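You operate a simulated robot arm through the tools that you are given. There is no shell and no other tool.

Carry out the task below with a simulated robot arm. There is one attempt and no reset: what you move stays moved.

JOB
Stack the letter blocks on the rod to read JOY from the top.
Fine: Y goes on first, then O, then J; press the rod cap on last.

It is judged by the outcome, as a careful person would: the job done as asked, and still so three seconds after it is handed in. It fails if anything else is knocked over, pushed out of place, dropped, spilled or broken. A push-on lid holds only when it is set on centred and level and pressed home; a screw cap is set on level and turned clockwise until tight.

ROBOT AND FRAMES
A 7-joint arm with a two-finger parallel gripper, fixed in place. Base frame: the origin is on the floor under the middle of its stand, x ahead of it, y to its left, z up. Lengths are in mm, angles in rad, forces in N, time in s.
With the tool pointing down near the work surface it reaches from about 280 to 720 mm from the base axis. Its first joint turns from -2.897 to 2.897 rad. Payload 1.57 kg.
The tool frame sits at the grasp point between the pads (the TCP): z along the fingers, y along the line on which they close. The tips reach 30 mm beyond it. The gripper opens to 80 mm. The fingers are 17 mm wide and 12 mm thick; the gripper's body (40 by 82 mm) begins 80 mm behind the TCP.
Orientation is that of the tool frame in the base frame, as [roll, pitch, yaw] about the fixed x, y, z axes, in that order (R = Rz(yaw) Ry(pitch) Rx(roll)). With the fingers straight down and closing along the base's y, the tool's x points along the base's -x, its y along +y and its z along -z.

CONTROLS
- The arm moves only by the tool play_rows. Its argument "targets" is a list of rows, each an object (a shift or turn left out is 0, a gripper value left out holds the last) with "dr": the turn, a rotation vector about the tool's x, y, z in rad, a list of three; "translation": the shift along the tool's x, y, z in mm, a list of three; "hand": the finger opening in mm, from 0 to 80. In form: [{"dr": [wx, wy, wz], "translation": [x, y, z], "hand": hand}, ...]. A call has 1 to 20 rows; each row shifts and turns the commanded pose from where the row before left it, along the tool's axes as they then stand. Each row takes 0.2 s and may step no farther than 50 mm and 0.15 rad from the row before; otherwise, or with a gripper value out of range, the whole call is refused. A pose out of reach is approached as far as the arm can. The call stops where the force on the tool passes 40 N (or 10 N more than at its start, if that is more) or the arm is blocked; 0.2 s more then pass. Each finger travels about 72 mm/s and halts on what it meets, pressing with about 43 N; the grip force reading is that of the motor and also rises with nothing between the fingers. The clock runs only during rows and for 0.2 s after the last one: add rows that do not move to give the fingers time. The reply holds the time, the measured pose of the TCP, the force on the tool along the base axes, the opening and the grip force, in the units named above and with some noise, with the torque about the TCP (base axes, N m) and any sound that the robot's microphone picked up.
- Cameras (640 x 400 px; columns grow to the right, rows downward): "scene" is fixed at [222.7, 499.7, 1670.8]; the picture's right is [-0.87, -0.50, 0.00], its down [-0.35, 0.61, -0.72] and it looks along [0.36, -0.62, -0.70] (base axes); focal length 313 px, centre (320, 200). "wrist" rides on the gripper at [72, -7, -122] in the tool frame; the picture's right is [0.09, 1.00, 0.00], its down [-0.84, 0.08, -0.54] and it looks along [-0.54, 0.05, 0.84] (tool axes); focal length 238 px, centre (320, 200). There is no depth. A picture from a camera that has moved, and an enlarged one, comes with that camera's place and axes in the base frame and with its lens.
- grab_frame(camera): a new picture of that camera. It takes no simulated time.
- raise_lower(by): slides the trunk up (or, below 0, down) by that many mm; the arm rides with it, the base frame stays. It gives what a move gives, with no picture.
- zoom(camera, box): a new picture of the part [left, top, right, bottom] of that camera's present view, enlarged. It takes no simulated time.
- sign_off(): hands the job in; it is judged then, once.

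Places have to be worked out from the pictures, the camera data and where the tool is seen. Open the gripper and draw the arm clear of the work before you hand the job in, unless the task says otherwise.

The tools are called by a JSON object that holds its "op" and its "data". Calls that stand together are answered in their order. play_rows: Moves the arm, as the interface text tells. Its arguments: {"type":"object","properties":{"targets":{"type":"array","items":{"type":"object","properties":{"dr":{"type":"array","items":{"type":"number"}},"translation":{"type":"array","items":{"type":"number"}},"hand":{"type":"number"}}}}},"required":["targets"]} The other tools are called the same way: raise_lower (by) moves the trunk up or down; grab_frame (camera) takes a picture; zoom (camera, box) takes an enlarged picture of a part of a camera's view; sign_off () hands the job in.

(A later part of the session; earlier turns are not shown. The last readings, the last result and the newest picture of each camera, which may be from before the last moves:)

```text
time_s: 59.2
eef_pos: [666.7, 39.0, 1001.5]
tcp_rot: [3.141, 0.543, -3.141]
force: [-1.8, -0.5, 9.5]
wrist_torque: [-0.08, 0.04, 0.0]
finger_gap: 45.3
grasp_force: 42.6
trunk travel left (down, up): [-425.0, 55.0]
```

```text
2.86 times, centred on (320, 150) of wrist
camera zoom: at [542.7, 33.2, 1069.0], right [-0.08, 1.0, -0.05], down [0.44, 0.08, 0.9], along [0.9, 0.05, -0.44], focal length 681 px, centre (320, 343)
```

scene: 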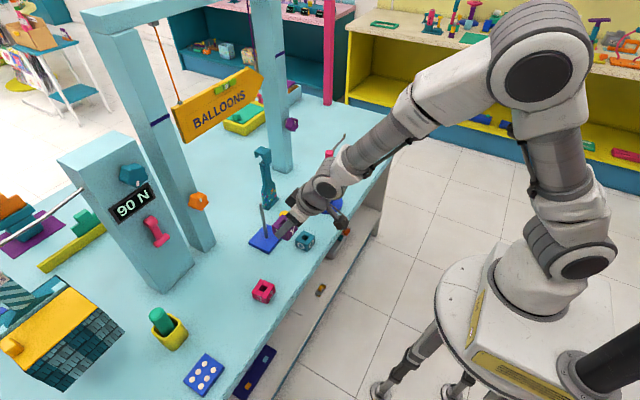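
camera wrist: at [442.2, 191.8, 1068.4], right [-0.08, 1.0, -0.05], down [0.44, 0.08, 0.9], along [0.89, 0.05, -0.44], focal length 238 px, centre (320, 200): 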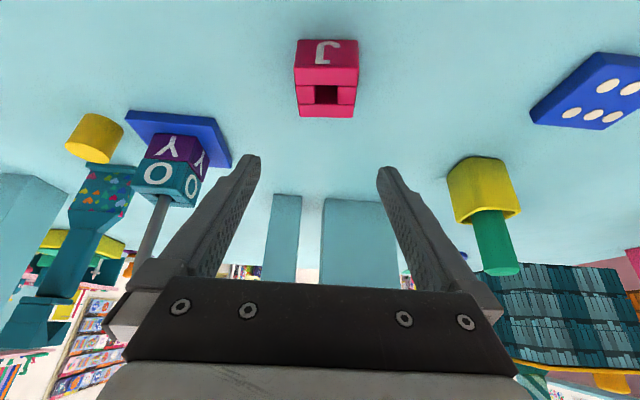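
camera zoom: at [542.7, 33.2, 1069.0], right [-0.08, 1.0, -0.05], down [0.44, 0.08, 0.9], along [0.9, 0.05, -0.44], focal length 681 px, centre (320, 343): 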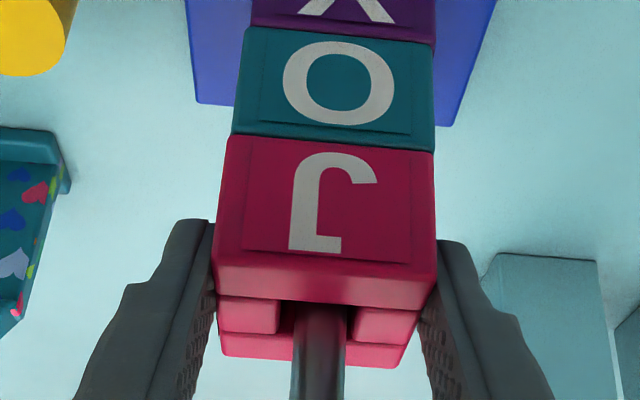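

J is seated on O (9.5 N). I ease off, release and retract, then look at the cap.

{"op": "play_rows", "data": {"targets": [{"translation": [-0.4, 0, -0.7]}, {"hand": 65}, {"hand": 65}, {"hand": 65}, {"translation": [0, 0, -15]}, {"translation": [0, 0, -30]}, {"translation": [0, 0, -40]}, {"translation": [0, 0, -40]}, {"hand": 80}, {}]}}

{"op": "grab_frame", "data": {"camera": "wrist"}}

{"op": "zoom", "data": {"camera": "scene", "box": [230, 170, 320, 260]}}

```text
time_s: 61.4
eef_pos: [600.9, 38.5, 1104.5]
tcp_rot: [3.141, 0.539, -3.141]
force: [-0.3, -0.9, -0.6]
wrist_torque: [0.02, -0.02, 0.0]
finger_gap: 80.0
grasp_force: 0.1
trunk travel left (down, up): [-425.0, 55.0]
```

```text
taken
camera wrist: at [477.2, 32.7, 1173.7], right [-0.08, 1.0, -0.05], down [0.44, 0.08, 0.89], along [0.89, 0.05, -0.44], focal length 238 px, centre (320, 200)
```

wrist: 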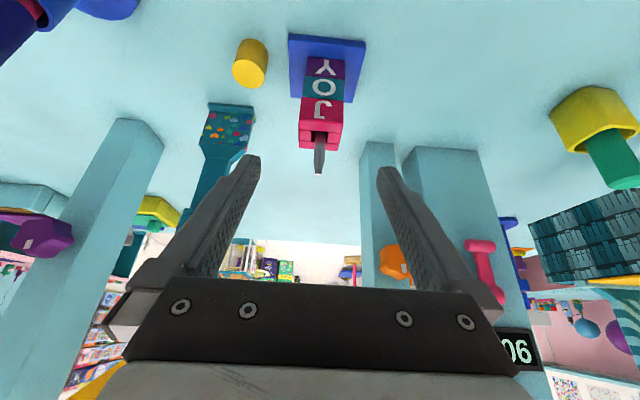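

```text
4.44 times, centred on (275, 215) of scene
camera zoom: at [222.7, 499.7, 1670.8], right [-0.87, -0.5, 0.0], down [-0.35, 0.61, -0.72], along [0.36, -0.62, -0.7], focal length 1391 px, centre (520, 133)
```

zoom: 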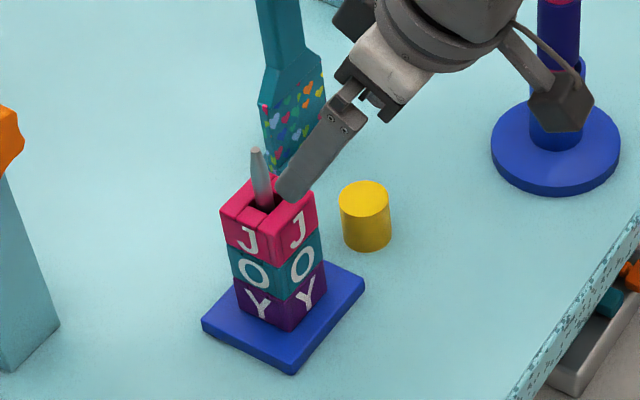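

JOY is stacked. I now move toward the cap (near x≈665, y≈−48), return the tool to vertical, and view it.

{"op": "play_rows", "data": {"targets": [{"translation": [0, -45, 0]}, {"translation": [0, -45, 0]}, {"dr": [0, 0.135, 0]}, {"dr": [0, 0.135, 0]}, {"dr": [0, 0.135, 0]}, {"dr": [0, 0.135, 0]}, {}, {}]}}

{"op": "grab_frame", "data": {"camera": "wrist"}}

{"op": "zoom", "data": {"camera": "wrist", "box": [260, 110, 420, 230]}}

```text
time_s: 63.2
eef_pos: [600.6, -50.1, 1106.4]
tcp_rot: [-3.14, 0.0, 3.14]
force: [-0.2, -0.1, -0.4]
wrist_torque: [-0.03, -0.06, 0.01]
finger_gap: 80.1
grasp_force: 0.1
trunk travel left (down, up): [-425.0, 55.0]
```

```text
taken
camera wrist: at [528.9, -55.7, 1229.5], right [-0.09, 1.0, 0.0], down [0.84, 0.08, 0.54], along [0.54, 0.05, -0.84], focal length 238 px, centre (320, 200)
```

wrist: 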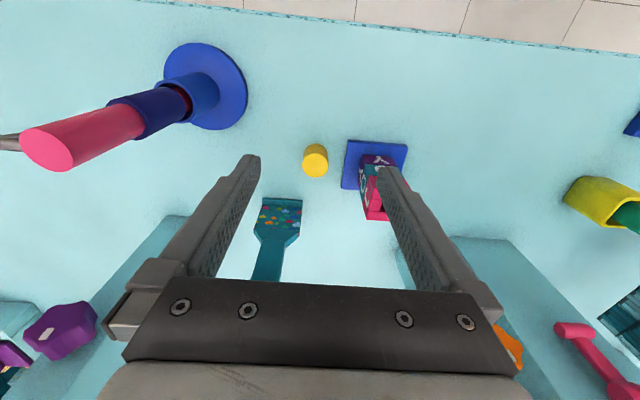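

```text
3.33 times, centred on (340, 170) of wrist
camera zoom: at [528.9, -55.7, 1229.5], right [-0.09, 1.0, 0.0], down [0.84, 0.08, 0.54], along [0.54, 0.05, -0.84], focal length 794 px, centre (253, 300)
```

zoom: 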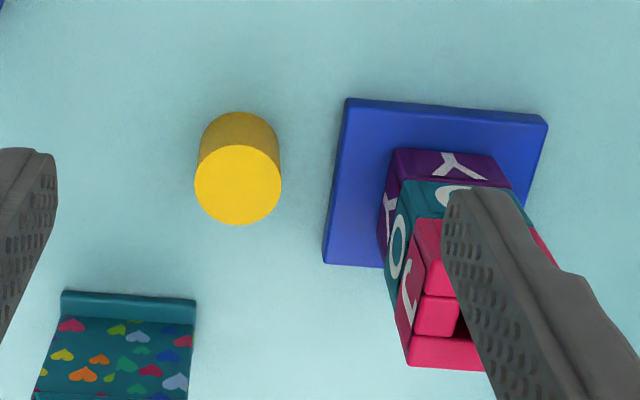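

The cap is at about (670, −49), ~37 mm in diameter, with its top near z≈920. Before descending, I check the tall teal object behind the cap for clearance to the hand.

{"op": "zoom", "data": {"camera": "scene", "box": [230, 120, 350, 240]}}

{"op": "zoom", "data": {"camera": "wrist", "box": [220, 180, 340, 290]}}

```text
3.33 times, centred on (290, 180) of scene
camera zoom: at [222.7, 499.7, 1670.8], right [-0.87, -0.5, 0.0], down [-0.35, 0.61, -0.72], along [0.36, -0.62, -0.7], focal length 1043 px, centre (420, 267)
```

zoom: 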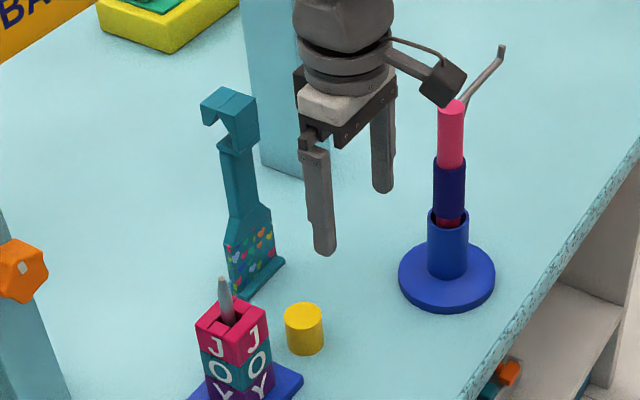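

```text
3.64 times, centred on (280, 235) of wrist
camera zoom: at [528.9, -55.7, 1229.5], right [-0.09, 1.0, 0.0], down [0.84, 0.08, 0.54], along [0.54, 0.05, -0.84], focal length 867 px, centre (466, 73)
```

zoom: 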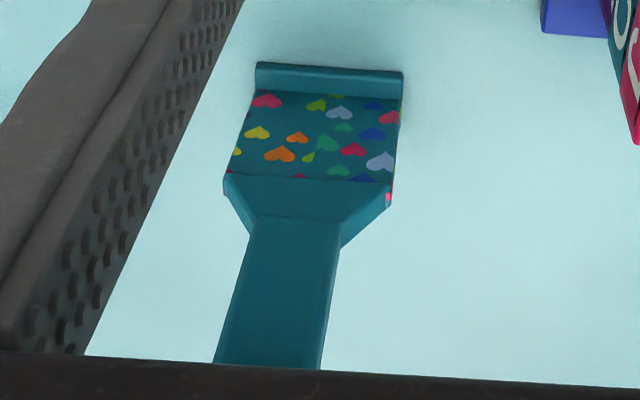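

The tall teal tower stands at x≥754, y −134…−64, which leaves clearance. I move over the cap with the fingers at 60 mm and look again.

{"op": "play_rows", "data": {"targets": [{"translation": [-23, 0, 40], "hand": 60}, {"translation": [-23, 0, 40], "hand": 60}, {"translation": [-23, 0, 40], "hand": 60}, {}, {}]}}

{"op": "grab_frame", "data": {"camera": "wrist"}}

{"op": "zoom", "data": {"camera": "wrist", "box": [260, 110, 380, 220]}}

{"op": "zoom", "data": {"camera": "scene", "box": [230, 140, 330, 240]}}

```text
time_s: 64.4
eef_pos: [669.5, -47.3, 984.8]
tcp_rot: [-3.141, -0.001, 3.141]
force: [0.2, -0.7, 0.1]
wrist_torque: [0.01, -0.02, 0.01]
finger_gap: 59.9
grasp_force: 0.0
trunk travel left (down, up): [-425.0, 55.0]
```

```text
taken
camera wrist: at [597.7, -52.8, 1107.8], right [-0.09, 1.0, 0.0], down [0.84, 0.08, 0.54], along [0.54, 0.05, -0.84], focal length 238 px, centre (320, 200)
```

wrist: 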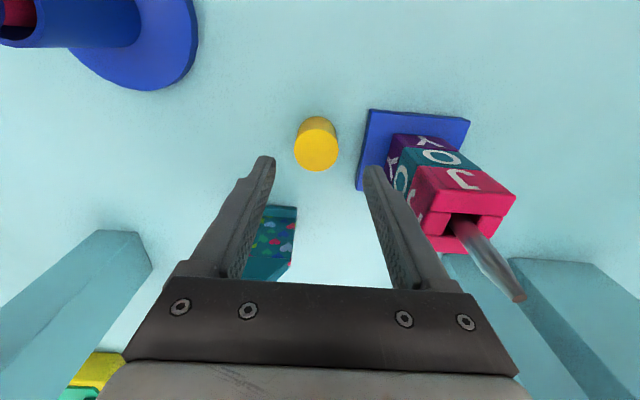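

```text
3.64 times, centred on (320, 165) of wrist
camera zoom: at [597.7, -52.8, 1107.8], right [-0.09, 1.0, 0.0], down [0.84, 0.08, 0.54], along [0.54, 0.05, -0.84], focal length 867 px, centre (320, 327)
```

zoom: 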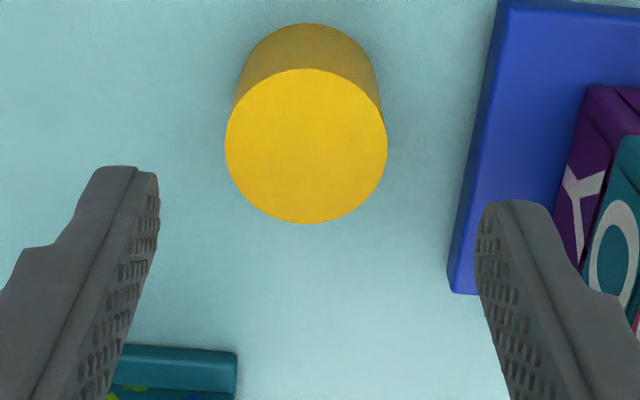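

```text
4.00 times, centred on (280, 190) of scene
camera zoom: at [222.7, 499.7, 1670.8], right [-0.87, -0.5, 0.0], down [-0.35, 0.61, -0.72], along [0.36, -0.62, -0.7], focal length 1252 px, centre (480, 240)
```

zoom: 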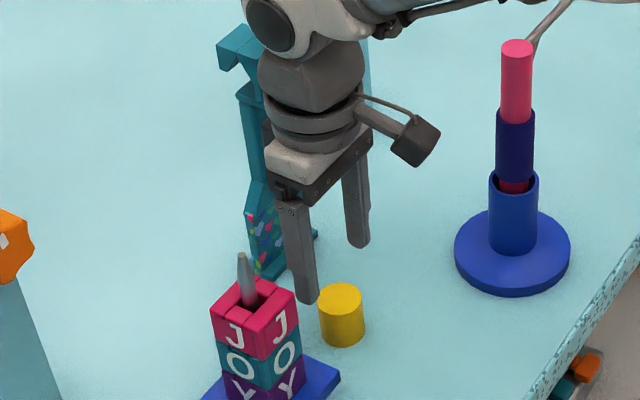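

The cap is fixed at (669.2, −49.2), top z≈921.8, diameter ≈36 mm, height ≈39 mm. I centre the fingers, descend so the tips are ~14 mm above the table, and grip it.

{"op": "play_rows", "data": {"targets": [{"translation": [0.5, -3.2, 0]}, {"translation": [0, 0, 20]}, {"translation": [0, 0, 20]}, {"translation": [0, 0, 18]}, {}, {}]}}

{"op": "zoom", "data": {"camera": "wrist", "box": [260, 110, 380, 220]}}

{"op": "zoom", "data": {"camera": "scene", "box": [250, 180, 320, 250]}}

```text
time_s: 65.8
eef_pos: [671.3, -52.8, 929.2]
tcp_rot: [-3.141, -0.001, 3.141]
force: [0.3, -0.1, 0.7]
wrist_torque: [0.0, 0.01, 0.03]
finger_gap: 59.9
grasp_force: 0.1
trunk travel left (down, up): [-425.0, 55.0]
```

```text
3.64 times, centred on (320, 165) of wrist
camera zoom: at [599.2, -58.8, 1052.3], right [-0.09, 1.0, 0.0], down [0.84, 0.08, 0.54], along [0.54, 0.05, -0.84], focal length 867 px, centre (320, 327)
```

zoom: 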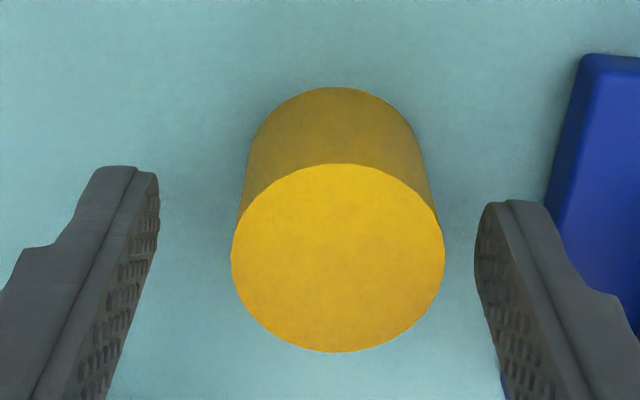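

```text
5.71 times, centred on (285, 215) of scene
camera zoom: at [222.7, 499.7, 1670.8], right [-0.87, -0.5, 0.0], down [-0.35, 0.61, -0.72], along [0.36, -0.62, -0.7], focal length 1788 px, centre (520, 114)
```

zoom: 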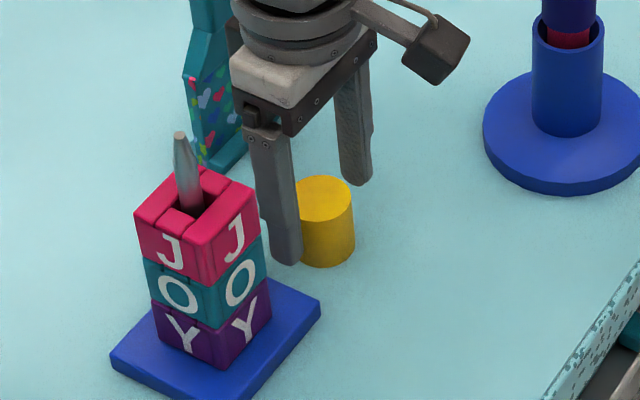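

The cap's centre is at (2.9, 2.6, 7.8) in the tool frame. I shift to centre on it, go 3 mm lower, and close.

{"op": "play_rows", "data": {"targets": [{"translation": [2.4, 2.6, 2.5]}, {}, {}]}}

{"op": "zoom", "data": {"camera": "wrist", "box": [260, 110, 380, 220]}}

```text
time_s: 66.6
eef_pos: [668.6, -50.6, 926.3]
tcp_rot: [-3.141, 0.001, -3.14]
force: [0.2, -0.2, 0.7]
wrist_torque: [0.03, 0.01, -0.01]
finger_gap: 59.7
grasp_force: 0.0
trunk travel left (down, up): [-425.0, 55.0]
```

```text
3.64 times, centred on (320, 165) of wrist
camera zoom: at [597.0, -56.7, 1049.6], right [-0.09, 1.0, 0.0], down [0.84, 0.08, 0.54], along [0.54, 0.05, -0.84], focal length 867 px, centre (320, 327)
```

zoom: 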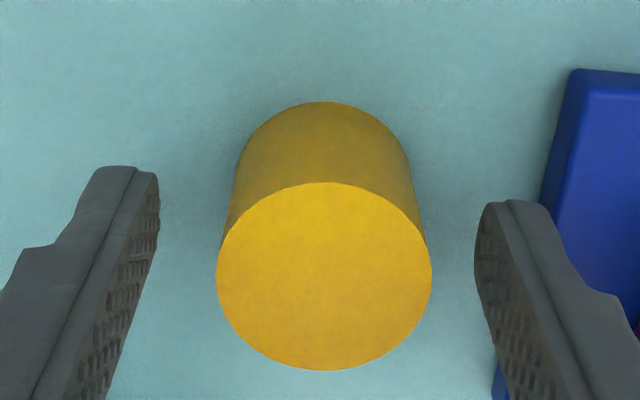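

The cap is centred. I close the gripper on it.

{"op": "play_rows", "data": {"targets": [{"hand": 20}, {"hand": 20}, {"hand": 20}, {"hand": 20}, {}]}}

{"op": "zoom", "data": {"camera": "wrist", "box": [260, 110, 380, 220]}}

{"op": "zoom", "data": {"camera": "scene", "box": [250, 180, 320, 250]}}

```text
time_s: 67.8
eef_pos: [668.4, -50.2, 926.4]
tcp_rot: [3.14, 0.0, 3.142]
force: [-0.3, -0.1, 0.5]
wrist_torque: [0.02, 0.01, 0.02]
finger_gap: 41.0
grasp_force: 43.2
trunk travel left (down, up): [-425.0, 55.0]
```

```text
3.64 times, centred on (320, 165) of wrist
camera zoom: at [597.0, -56.7, 1049.6], right [-0.09, 1.0, 0.0], down [0.84, 0.08, 0.54], along [0.54, 0.05, -0.84], focal length 867 px, centre (320, 327)
```

zoom: 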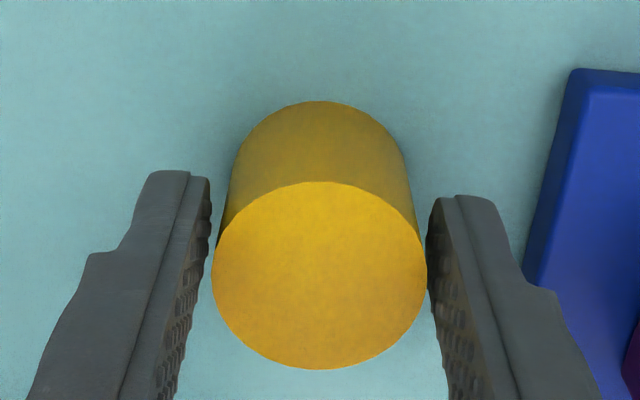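

```text
5.71 times, centred on (285, 215) of scene
camera zoom: at [222.7, 499.7, 1670.8], right [-0.87, -0.5, 0.0], down [-0.35, 0.61, -0.72], along [0.36, -0.62, -0.7], focal length 1788 px, centre (520, 114)
```

zoom: 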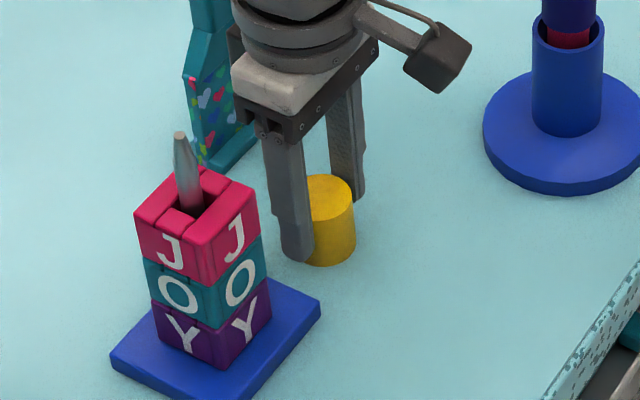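

The fingers stopped at 41 mm with full grip force. I lift 20 mm to confirm that the cap is held.

{"op": "play_rows", "data": {"targets": [{"translation": [0, 0, -10]}, {"translation": [0, 0, -10]}, {}]}}

{"op": "zoom", "data": {"camera": "wrist", "box": [260, 110, 380, 220]}}

{"op": "zoom", "data": {"camera": "scene", "box": [250, 180, 320, 250]}}

```text
time_s: 68.6
eef_pos: [667.7, -50.3, 947.3]
tcp_rot: [3.141, 0.0, 3.141]
force: [-0.2, -0.3, -0.5]
wrist_torque: [0.01, 0.02, 0.0]
finger_gap: 40.6
grasp_force: 42.8
trunk travel left (down, up): [-425.0, 55.0]
```

```text
3.64 times, centred on (320, 165) of wrist
camera zoom: at [596.3, -56.3, 1069.9], right [-0.09, 1.0, 0.0], down [0.84, 0.08, 0.54], along [0.54, 0.05, -0.84], focal length 867 px, centre (320, 327)
```

zoom: 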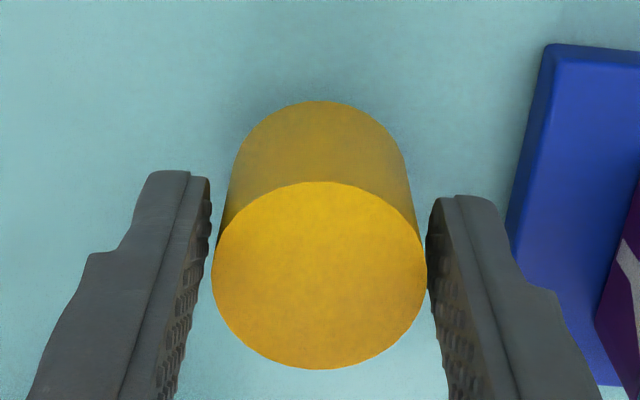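

```text
5.71 times, centred on (285, 215) of scene
camera zoom: at [222.7, 499.7, 1670.8], right [-0.87, -0.5, 0.0], down [-0.35, 0.61, -0.72], along [0.36, -0.62, -0.7], focal length 1788 px, centre (520, 114)
```

zoom: 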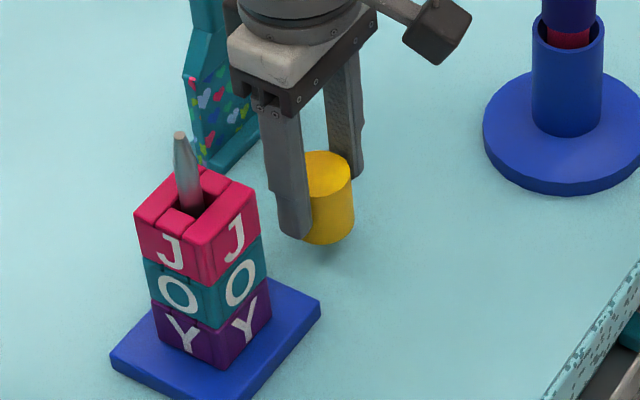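

The cap is held securely. I lift it to above rod-tip height, line up in y with the rod, and stop 60 mm short in x so that I can see the rod tip past the cap.

{"op": "play_rows", "data": {"targets": [{"translation": [0, 0, -40]}, {"translation": [0, 0, -40]}, {"translation": [0, 0, -40]}, {"translation": [0, 0, -37]}, {"translation": [16.6, 30.1, 0]}, {"translation": [16.6, 30.1, 0]}, {"translation": [16.6, 30.1, 0]}, {}, {}, {}]}}

{"op": "grab_frame", "data": {"camera": "wrist"}}

{"op": "zoom", "data": {"camera": "wrist", "box": [260, 130, 380, 280]}}

{"op": "zoom", "data": {"camera": "scene", "box": [230, 150, 330, 250]}}

```text
time_s: 70.8
eef_pos: [619.6, 37.4, 1105.7]
tcp_rot: [3.142, 0.001, 3.142]
force: [0.5, -0.3, -0.4]
wrist_torque: [0.0, -0.01, 0.02]
finger_gap: 40.8
grasp_force: 43.0
trunk travel left (down, up): [-425.0, 55.0]
```

```text
taken
camera wrist: at [546.9, 31.6, 1228.7], right [-0.09, 1.0, 0.0], down [0.84, 0.08, 0.54], along [0.54, 0.05, -0.84], focal length 238 px, centre (320, 200)
```

wrist: 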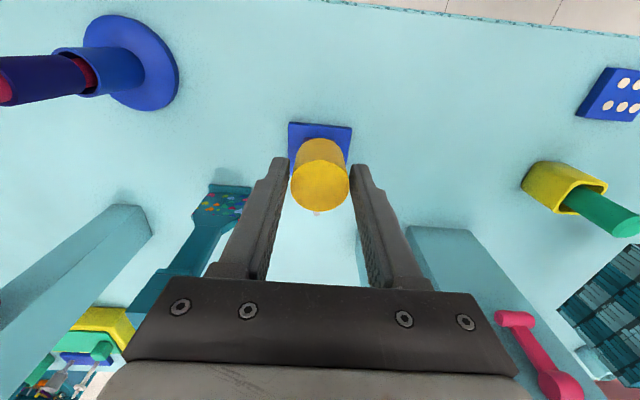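

```text
2.67 times, centred on (320, 205) of wrist
camera zoom: at [546.9, 31.6, 1228.7], right [-0.09, 1.0, 0.0], down [0.84, 0.08, 0.54], along [0.54, 0.05, -0.84], focal length 636 px, centre (320, 187)
```

zoom: 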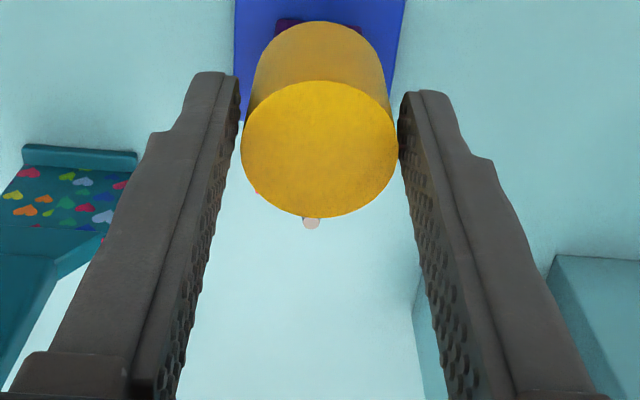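

```text
4.00 times, centred on (280, 200) of scene
camera zoom: at [222.7, 499.7, 1670.8], right [-0.87, -0.5, 0.0], down [-0.35, 0.61, -0.72], along [0.36, -0.62, -0.7], focal length 1252 px, centre (480, 200)
```

zoom: 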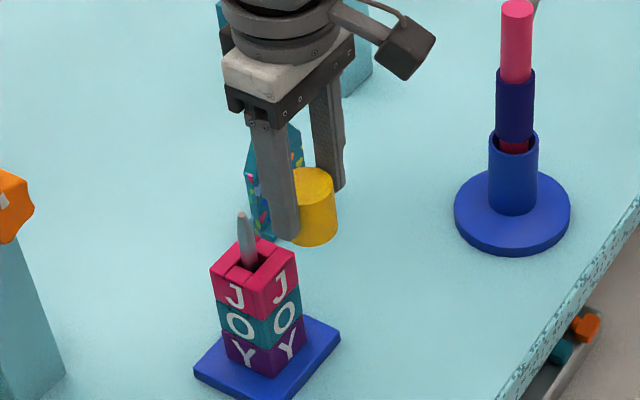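

{"op": "zoom", "data": {"camera": "wrist", "box": [285, 155, 355, 225]}}

```text
5.71 times, centred on (320, 190) of wrist
camera zoom: at [546.9, 31.6, 1228.7], right [-0.09, 1.0, 0.0], down [0.84, 0.08, 0.54], along [0.54, 0.05, -0.84], focal length 1362 px, centre (320, 257)
```

zoom: 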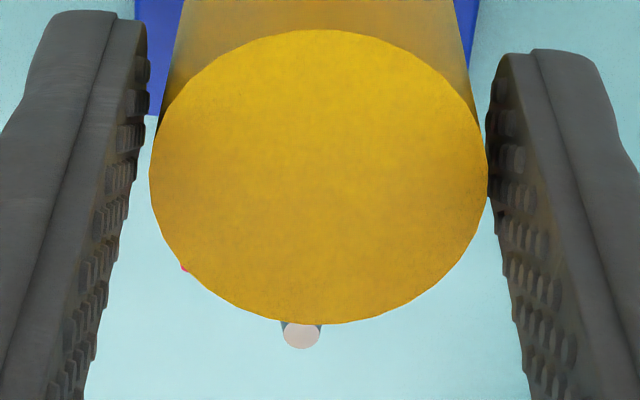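

The rod tip is at about (680, 40.8, 1044.7); the cap needs +2.6 mm in y and +60 mm in x. I move over the rod and verify from the scene camera.

{"op": "play_rows", "data": {"targets": [{"translation": [-30.1, 1.3, 0]}, {"translation": [-30.1, 1.3, 0]}, {}, {}, {}]}}

{"op": "zoom", "data": {"camera": "scene", "box": [245, 165, 305, 235]}}

{"op": "zoom", "data": {"camera": "wrist", "box": [270, 100, 370, 220]}}

```text
time_s: 72.0
eef_pos: [677.0, 38.2, 1103.5]
tcp_rot: [3.141, 0.0, -3.141]
force: [-0.2, -0.9, -0.8]
wrist_torque: [0.0, 0.0, -0.01]
finger_gap: 40.7
grasp_force: 42.9
trunk travel left (down, up): [-425.0, 55.0]
```

```text
5.71 times, centred on (275, 200) of scene
camera zoom: at [222.7, 499.7, 1670.8], right [-0.87, -0.5, 0.0], down [-0.35, 0.61, -0.72], along [0.36, -0.62, -0.7], focal length 1788 px, centre (577, 200)
```

zoom: 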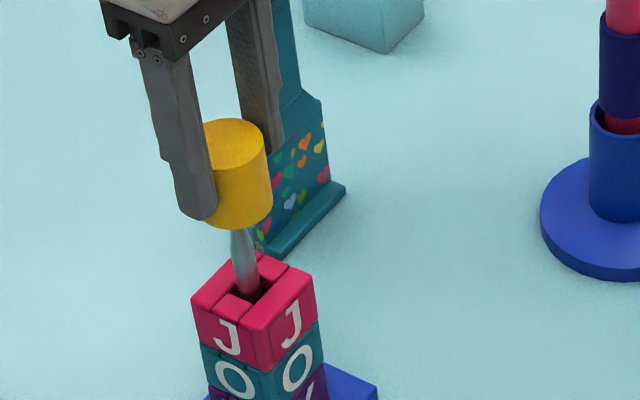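

```text
3.33 times, centred on (320, 160) of wrist
camera zoom: at [605.8, 33.7, 1226.0], right [-0.09, 1.0, 0.0], down [0.84, 0.08, 0.54], along [0.54, 0.05, -0.84], focal length 794 px, centre (320, 333)
```

zoom: 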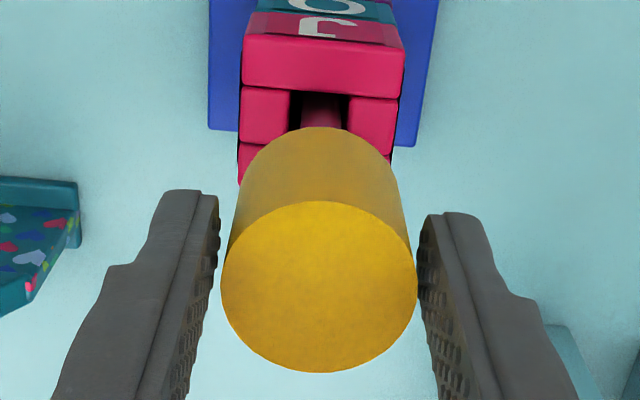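

Offsets are small: x +0.7 and y +0.5 mm needed. I correct and lower 12 mm, then continue in small steps while watching the force.

{"op": "play_rows", "data": {"targets": [{"translation": [-0.7, 0.5, 0]}, {}, {"translation": [0, 0, 4]}, {"translation": [0, 0, 4]}, {"translation": [0, 0, 4]}, {}, {}]}}

{"op": "zoom", "data": {"camera": "scene", "box": [245, 165, 305, 235]}}

{"op": "zoom", "data": {"camera": "wrist", "box": [270, 100, 370, 220]}}

```text
time_s: 73.6
eef_pos: [679.3, 41.3, 1092.0]
tcp_rot: [3.141, 0.0, -3.14]
force: [0.0, -0.1, -0.5]
wrist_torque: [-0.02, -0.01, -0.01]
finger_gap: 40.6
grasp_force: 42.6
trunk travel left (down, up): [-425.0, 55.0]
```

```text
5.71 times, centred on (275, 200) of scene
camera zoom: at [222.7, 499.7, 1670.8], right [-0.87, -0.5, 0.0], down [-0.35, 0.61, -0.72], along [0.36, -0.62, -0.7], focal length 1788 px, centre (577, 200)
```

zoom: 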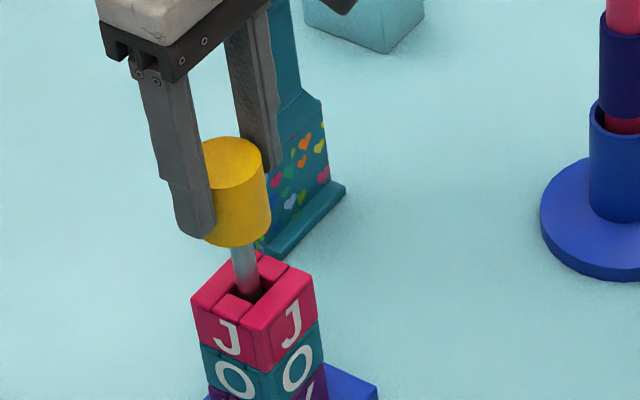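

```text
3.33 times, centred on (320, 160) of wrist
camera zoom: at [607.2, 35.6, 1214.8], right [-0.09, 1.0, 0.0], down [0.84, 0.08, 0.54], along [0.54, 0.05, -0.84], focal length 794 px, centre (320, 333)
```

zoom: 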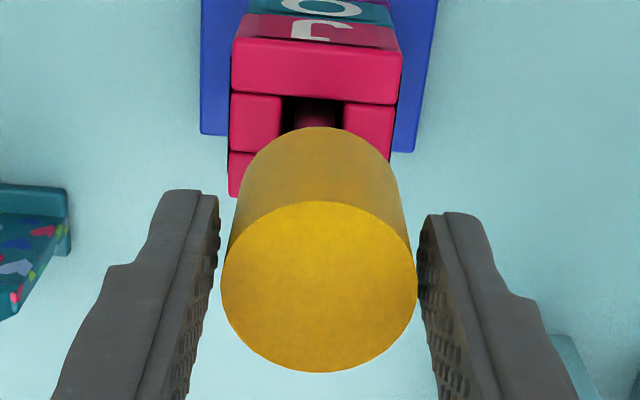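

The y overshot by about 1.2 mm. I correct it and let it settle before descending further.

{"op": "play_rows", "data": {"targets": [{"translation": [0, -1.2, 0]}, {}, {}, {}]}}

{"op": "zoom", "data": {"camera": "wrist", "box": [280, 100, 360, 180]}}

{"op": "zoom", "data": {"camera": "scene", "box": [255, 185, 295, 225]}}

```text
time_s: 74.6
eef_pos: [678.4, 40.7, 1092.6]
tcp_rot: [-3.141, 0.0, 3.14]
force: [-0.2, 0.6, -0.3]
wrist_torque: [-0.01, 0.02, 0.01]
finger_gap: 40.7
grasp_force: 43.3
trunk travel left (down, up): [-425.0, 55.0]
```

```text
5.00 times, centred on (320, 140) of wrist
camera zoom: at [607.2, 34.8, 1215.8], right [-0.09, 1.0, 0.0], down [0.84, 0.08, 0.54], along [0.54, 0.05, -0.84], focal length 1192 px, centre (320, 500)
```

zoom: 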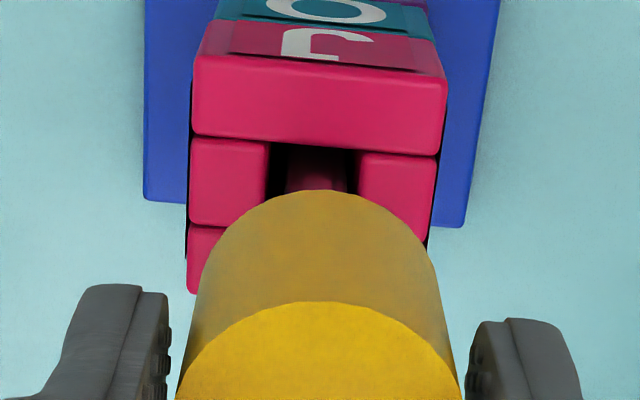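

```text
10.00 times, centred on (275, 205) of scene
camera zoom: at [222.7, 499.7, 1670.8], right [-0.87, -0.5, 0.0], down [-0.35, 0.61, -0.72], along [0.36, -0.62, -0.7], focal length 3129 px, centre (770, 150)
```

zoom: 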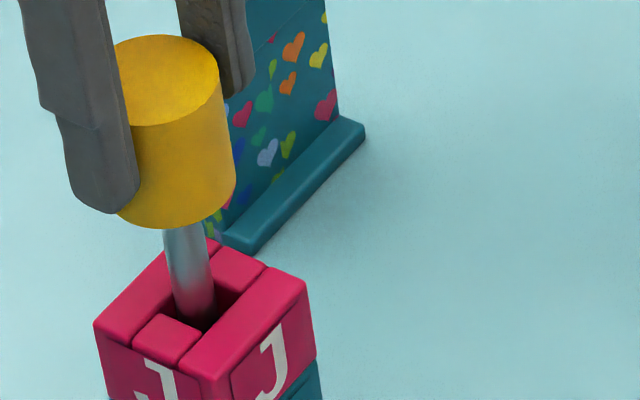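

Wrist and scene views suggest the cap is about +1 mm in x and +0.7 mm in y from the rod axis. I correct and lower in 2 mm steps, watching forces.

{"op": "play_rows", "data": {"targets": [{"translation": [0.9, -0.7, 0]}, {}, {}, {"translation": [0, 0, 2]}, {"translation": [0, 0, 2]}, {"translation": [0, 0, 2]}, {}]}}

{"op": "zoom", "data": {"camera": "wrist", "box": [280, 100, 360, 180]}}

{"op": "zoom", "data": {"camera": "scene", "box": [255, 185, 295, 225]}}

```text
time_s: 76.2
eef_pos: [677.2, 40.2, 1085.1]
tcp_rot: [3.141, 0.0, -3.141]
force: [-0.4, -0.5, 0.5]
wrist_torque: [0.0, 0.01, 0.03]
finger_gap: 40.7
grasp_force: 43.0
trunk travel left (down, up): [-425.0, 55.0]
```

```text
5.00 times, centred on (320, 140) of wrist
camera zoom: at [606.5, 35.3, 1208.3], right [-0.09, 1.0, 0.0], down [0.84, 0.08, 0.54], along [0.54, 0.05, -0.84], focal length 1192 px, centre (320, 500)
```

zoom: 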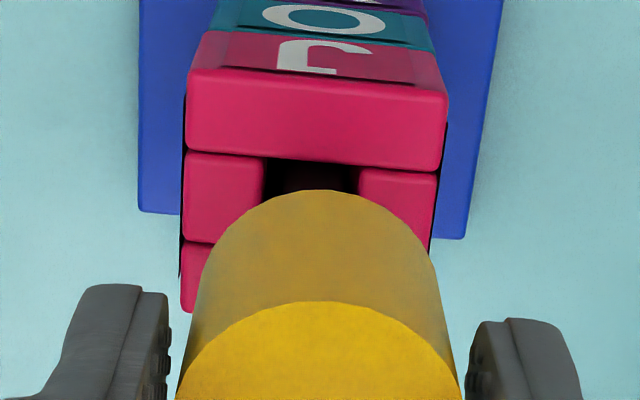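

```text
10.00 times, centred on (275, 205) of scene
camera zoom: at [222.7, 499.7, 1670.8], right [-0.87, -0.5, 0.0], down [-0.35, 0.61, -0.72], along [0.36, -0.62, -0.7], focal length 3129 px, centre (770, 150)
```

zoom: 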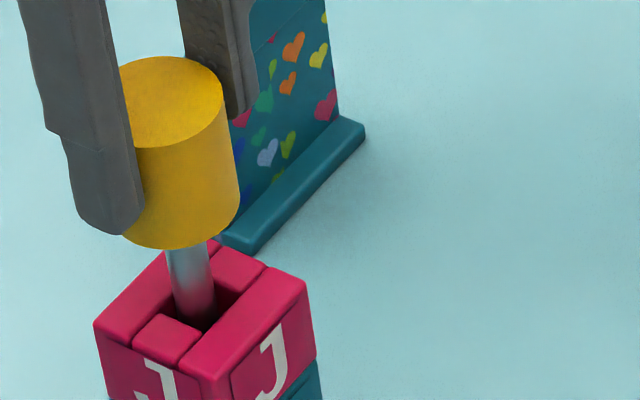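

Forces remain zero, but y shows +1.1 mm offset again (positioning scatter). I re-correct and check before further lowering.

{"op": "play_rows", "data": {"targets": [{"translation": [0.3, -1.2, 0]}, {}, {}]}}

{"op": "zoom", "data": {"camera": "wrist", "box": [280, 100, 360, 180]}}

{"op": "zoom", "data": {"camera": "scene", "box": [255, 185, 295, 225]}}

```text
time_s: 77.0
eef_pos: [677.2, 40.3, 1084.9]
tcp_rot: [3.141, 0.0, -3.141]
force: [0.1, -0.1, 1.7]
wrist_torque: [0.02, -0.01, -0.01]
finger_gap: 40.6
grasp_force: 43.2
trunk travel left (down, up): [-425.0, 55.0]
```

```text
5.00 times, centred on (320, 140) of wrist
camera zoom: at [606.3, 34.5, 1207.8], right [-0.09, 1.0, 0.0], down [0.84, 0.08, 0.54], along [0.54, 0.05, -0.84], focal length 1192 px, centre (320, 500)
```

zoom: 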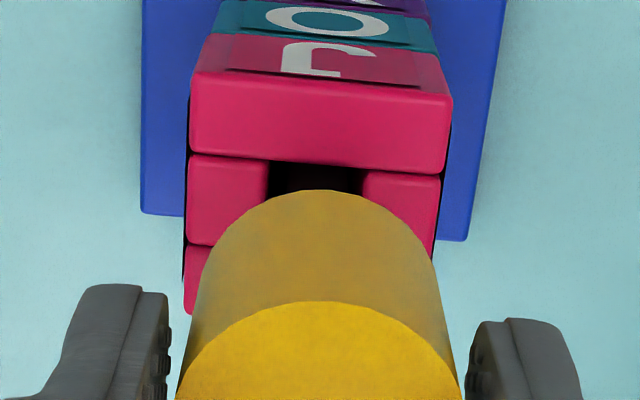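

```text
10.00 times, centred on (275, 205) of scene
camera zoom: at [222.7, 499.7, 1670.8], right [-0.87, -0.5, 0.0], down [-0.35, 0.61, -0.72], along [0.36, -0.62, -0.7], focal length 3129 px, centre (770, 150)
```

zoom: 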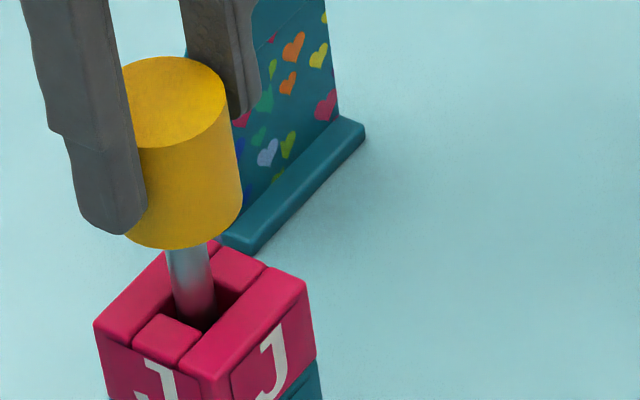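

Now both views agree the cap is aligned within ~0.5 mm. I lower in 1.5 mm steps to feel the engagement.

{"op": "play_rows", "data": {"targets": [{"translation": [0, 0, 1.5]}, {"translation": [0, 0, 1.5]}, {"translation": [0, 0, 1.5]}, {}]}}

{"op": "zoom", "data": {"camera": "scene", "box": [255, 185, 295, 225]}}

{"op": "zoom", "data": {"camera": "wrist", "box": [270, 110, 370, 220]}}

```text
time_s: 78.0
eef_pos: [676.2, 39.9, 1081.3]
tcp_rot: [3.141, 0.001, 3.141]
force: [0.1, 0.5, 0.2]
wrist_torque: [-0.01, -0.02, 0.01]
finger_gap: 40.7
grasp_force: 43.3
trunk travel left (down, up): [-425.0, 55.0]
```

```text
10.00 times, centred on (275, 205) of scene
camera zoom: at [222.7, 499.7, 1670.8], right [-0.87, -0.5, 0.0], down [-0.35, 0.61, -0.72], along [0.36, -0.62, -0.7], focal length 3129 px, centre (770, 150)
```

zoom: 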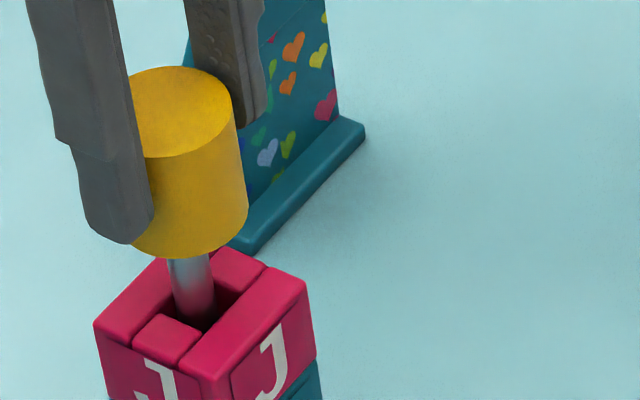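

```text
3.64 times, centred on (320, 165) of wrist
camera zoom: at [605.3, 33.7, 1204.0], right [-0.09, 1.0, 0.0], down [0.84, 0.08, 0.54], along [0.54, 0.05, -0.84], focal length 867 px, centre (320, 327)
```

zoom: 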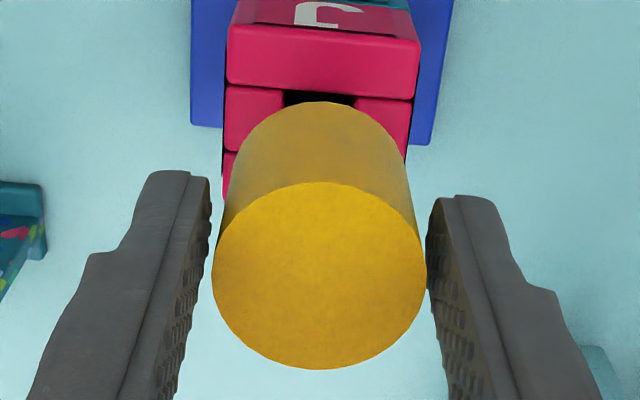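

The arm drifted to (−1.2, −0.5) mm off axis with no contact yet. I correct and read again.

{"op": "play_rows", "data": {"targets": [{"translation": [-1.2, 0.5, 0]}, {}, {}, {}]}}

{"op": "zoom", "data": {"camera": "scene", "box": [255, 185, 295, 225]}}

{"op": "zoom", "data": {"camera": "wrist", "box": [280, 100, 360, 180]}}

```text
time_s: 79.0
eef_pos: [678.6, 39.1, 1079.8]
tcp_rot: [-3.141, 0.0, -3.141]
force: [-0.8, 0.0, -0.3]
wrist_torque: [0.0, 0.01, -0.01]
finger_gap: 41.0
grasp_force: 43.2
trunk travel left (down, up): [-425.0, 55.0]
```

```text
10.00 times, centred on (275, 205) of scene
camera zoom: at [222.7, 499.7, 1670.8], right [-0.87, -0.5, 0.0], down [-0.35, 0.61, -0.72], along [0.36, -0.62, -0.7], focal length 3129 px, centre (770, 150)
```

zoom: 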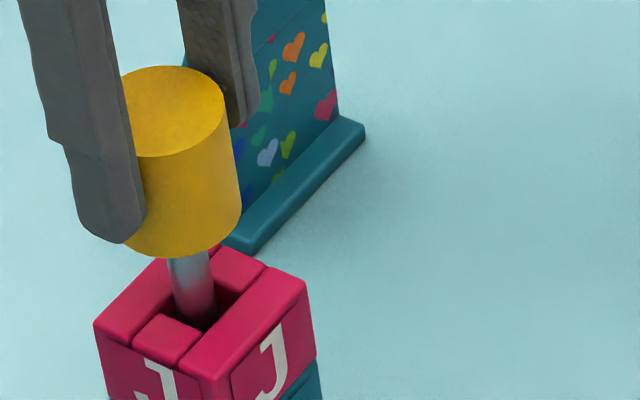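

```text
5.00 times, centred on (320, 140) of wrist
camera zoom: at [607.1, 34.6, 1204.1], right [-0.09, 1.0, 0.0], down [0.84, 0.08, 0.54], along [0.54, 0.05, -0.84], focal length 1192 px, centre (320, 500)
```

zoom: 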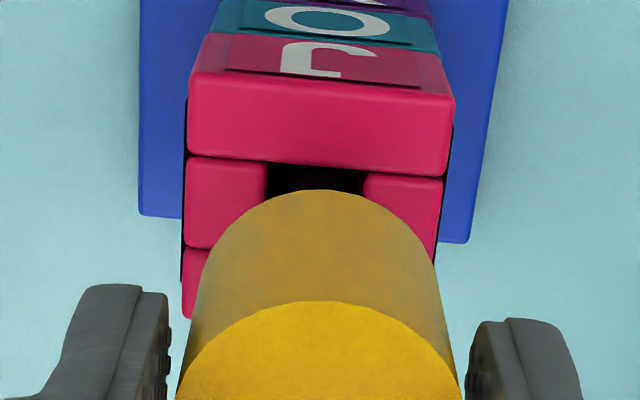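

Slightly over in x (+0.7). I correct and lower 4 mm.

{"op": "play_rows", "data": {"targets": [{"translation": [0.7, -0.2, 0]}, {}, {"translation": [0, 0, 1.5]}, {"translation": [0, 0, 1.5]}, {"translation": [0, 0, 1.5]}, {}]}}

{"op": "zoom", "data": {"camera": "scene", "box": [255, 185, 295, 225]}}

{"op": "zoom", "data": {"camera": "wrist", "box": [280, 100, 360, 180]}}

```text
time_s: 80.4
eef_pos: [678.8, 40.7, 1076.9]
tcp_rot: [-3.14, 0.0, 3.14]
force: [-0.3, 0.2, 0.2]
wrist_torque: [0.03, 0.0, 0.03]
finger_gap: 40.6
grasp_force: 42.9
trunk travel left (down, up): [-425.0, 55.0]
```

```text
10.00 times, centred on (275, 205) of scene
camera zoom: at [222.7, 499.7, 1670.8], right [-0.87, -0.5, 0.0], down [-0.35, 0.61, -0.72], along [0.36, -0.62, -0.7], focal length 3129 px, centre (770, 150)
```

zoom: 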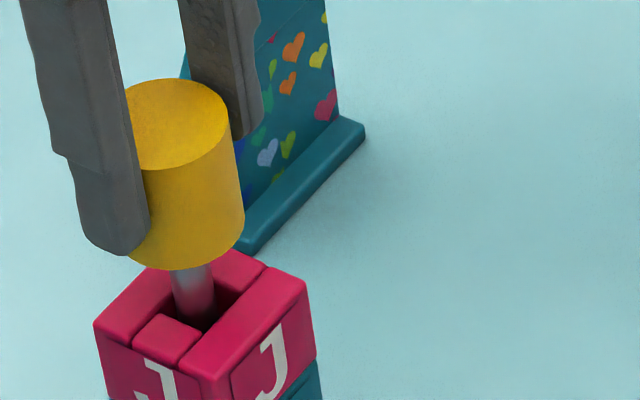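

```text
5.00 times, centred on (320, 140) of wrist
camera zoom: at [607.0, 34.2, 1199.0], right [-0.09, 1.0, 0.0], down [0.84, 0.08, 0.54], along [0.54, 0.05, -0.84], focal length 1192 px, centre (320, 500)
```

zoom: 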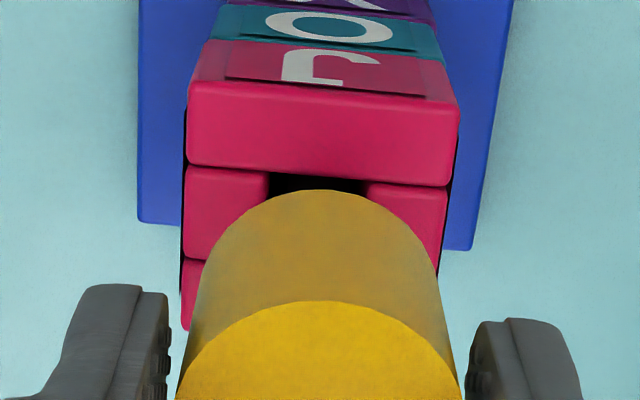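

Still no force, with the tip ~12 mm inside the cap and alignment good. I continue lowering in small steps.

{"op": "play_rows", "data": {"targets": [{"translation": [0.3, 0, 0]}, {"translation": [0, 0, 1.5]}, {"translation": [0, 0, 1.5]}, {"translation": [0, 0, 1.5]}, {"translation": [0, 0, 1.5]}, {}]}}

{"op": "zoom", "data": {"camera": "scene", "box": [255, 185, 295, 225]}}

{"op": "zoom", "data": {"camera": "wrist", "box": [270, 110, 370, 220]}}

```text
time_s: 81.8
eef_pos: [679.0, 39.8, 1069.9]
tcp_rot: [3.14, 0.0, -3.141]
force: [-0.7, 0.3, -0.8]
wrist_torque: [-0.05, 0.01, 0.03]
finger_gap: 40.7
grasp_force: 43.1
trunk travel left (down, up): [-425.0, 55.0]
```

```text
10.00 times, centred on (275, 205) of scene
camera zoom: at [222.7, 499.7, 1670.8], right [-0.87, -0.5, 0.0], down [-0.35, 0.61, -0.72], along [0.36, -0.62, -0.7], focal length 3129 px, centre (770, 150)
```

zoom: 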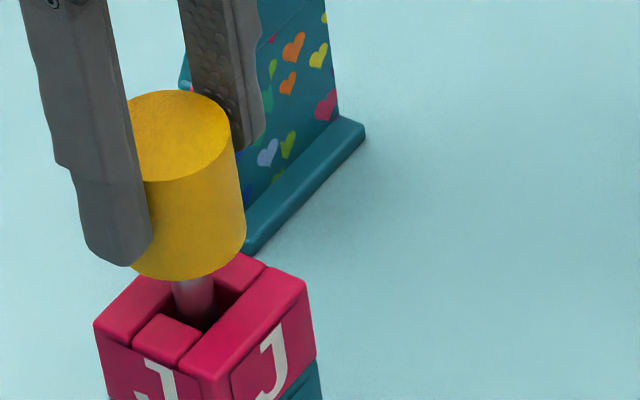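

```text
3.64 times, centred on (320, 165) of wrist
camera zoom: at [607.7, 33.5, 1193.6], right [-0.09, 1.0, 0.0], down [0.84, 0.08, 0.54], along [0.54, 0.05, -0.84], focal length 867 px, centre (320, 327)
```

zoom: 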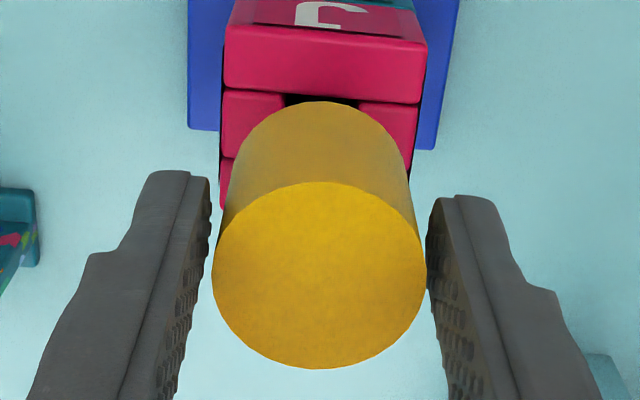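

Still free. I keep lowering with 1.5 mm steps, compensating y slightly.

{"op": "play_rows", "data": {"targets": [{"translation": [0.4, 0.5, 0]}, {"translation": [0, 0, 1.5]}, {"translation": [0, 0, 1.5]}, {"translation": [0, 0, 1.5]}, {"translation": [0, 0, 1.5]}, {}]}}

{"op": "zoom", "data": {"camera": "scene", "box": [255, 185, 295, 225]}}

{"op": "zoom", "data": {"camera": "wrist", "box": [270, 110, 370, 220]}}

```text
time_s: 83.2
eef_pos: [679.0, 39.7, 1064.3]
tcp_rot: [-3.141, -0.001, -3.141]
force: [0.9, -0.2, -0.7]
wrist_torque: [0.02, 0.0, 0.01]
finger_gap: 40.6
grasp_force: 43.0
trunk travel left (down, up): [-425.0, 55.0]
```

```text
10.00 times, centred on (275, 205) of scene
camera zoom: at [222.7, 499.7, 1670.8], right [-0.87, -0.5, 0.0], down [-0.35, 0.61, -0.72], along [0.36, -0.62, -0.7], focal length 3129 px, centre (770, 150)
```

zoom: 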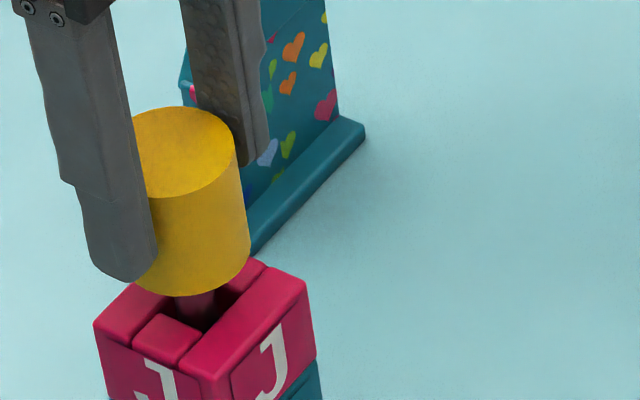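

```text
3.64 times, centred on (320, 165) of wrist
camera zoom: at [606.8, 33.8, 1187.9], right [-0.09, 1.0, 0.0], down [0.84, 0.08, 0.54], along [0.54, 0.05, -0.84], focal length 867 px, centre (320, 327)
```

zoom: 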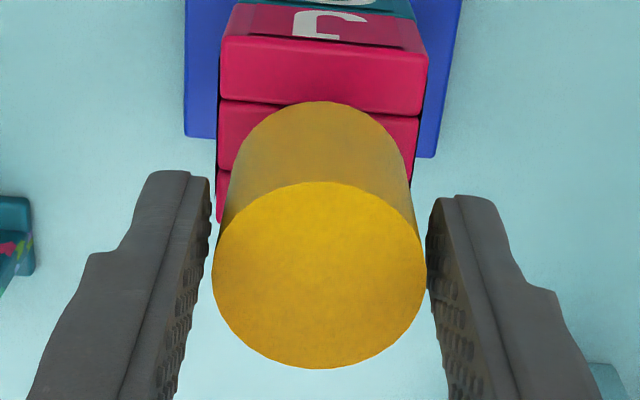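

Alignment is good (scene du≈0) and no force yet. I continue down.

{"op": "play_rows", "data": {"targets": [{"translation": [0, 0.3, 1.5]}, {"translation": [0, 0, 1.5]}, {"translation": [0, 0, 1.5]}, {"translation": [0, 0, 1.5]}, {}]}}

{"op": "zoom", "data": {"camera": "scene", "box": [255, 185, 295, 225]}}

{"op": "zoom", "data": {"camera": "wrist", "box": [270, 110, 370, 220]}}

```text
time_s: 84.4
eef_pos: [677.3, 41.1, 1062.4]
tcp_rot: [3.14, 0.007, 3.14]
force: [0.3, 2.3, 23.2]
wrist_torque: [-0.13, 0.61, -0.05]
finger_gap: 40.8
grasp_force: 42.8
trunk travel left (down, up): [-425.0, 55.0]
heard: snap
```

```text
10.00 times, centred on (275, 205) of scene
camera zoom: at [222.7, 499.7, 1670.8], right [-0.87, -0.5, 0.0], down [-0.35, 0.61, -0.72], along [0.36, -0.62, -0.7], focal length 3129 px, centre (770, 150)
```

zoom: 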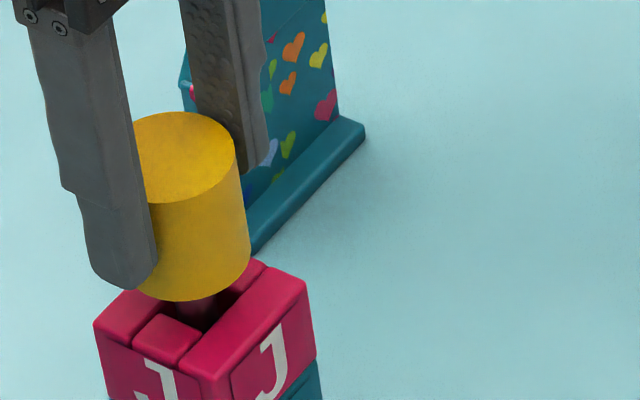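

```text
3.64 times, centred on (320, 165) of wrist
camera zoom: at [605.9, 34.2, 1184.9], right [-0.09, 1.0, 0.0], down [0.83, 0.08, 0.55], along [0.55, 0.05, -0.84], focal length 867 px, centre (320, 327)
```

zoom: 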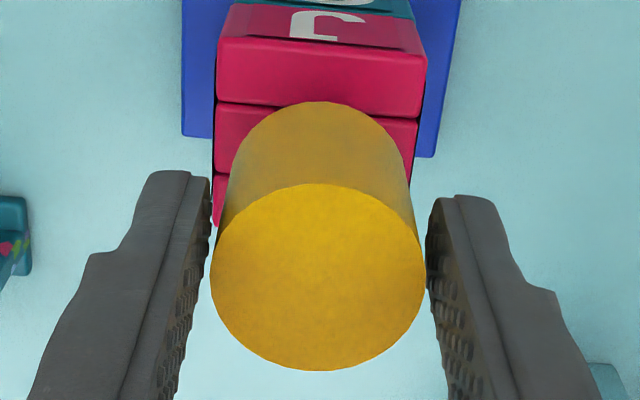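

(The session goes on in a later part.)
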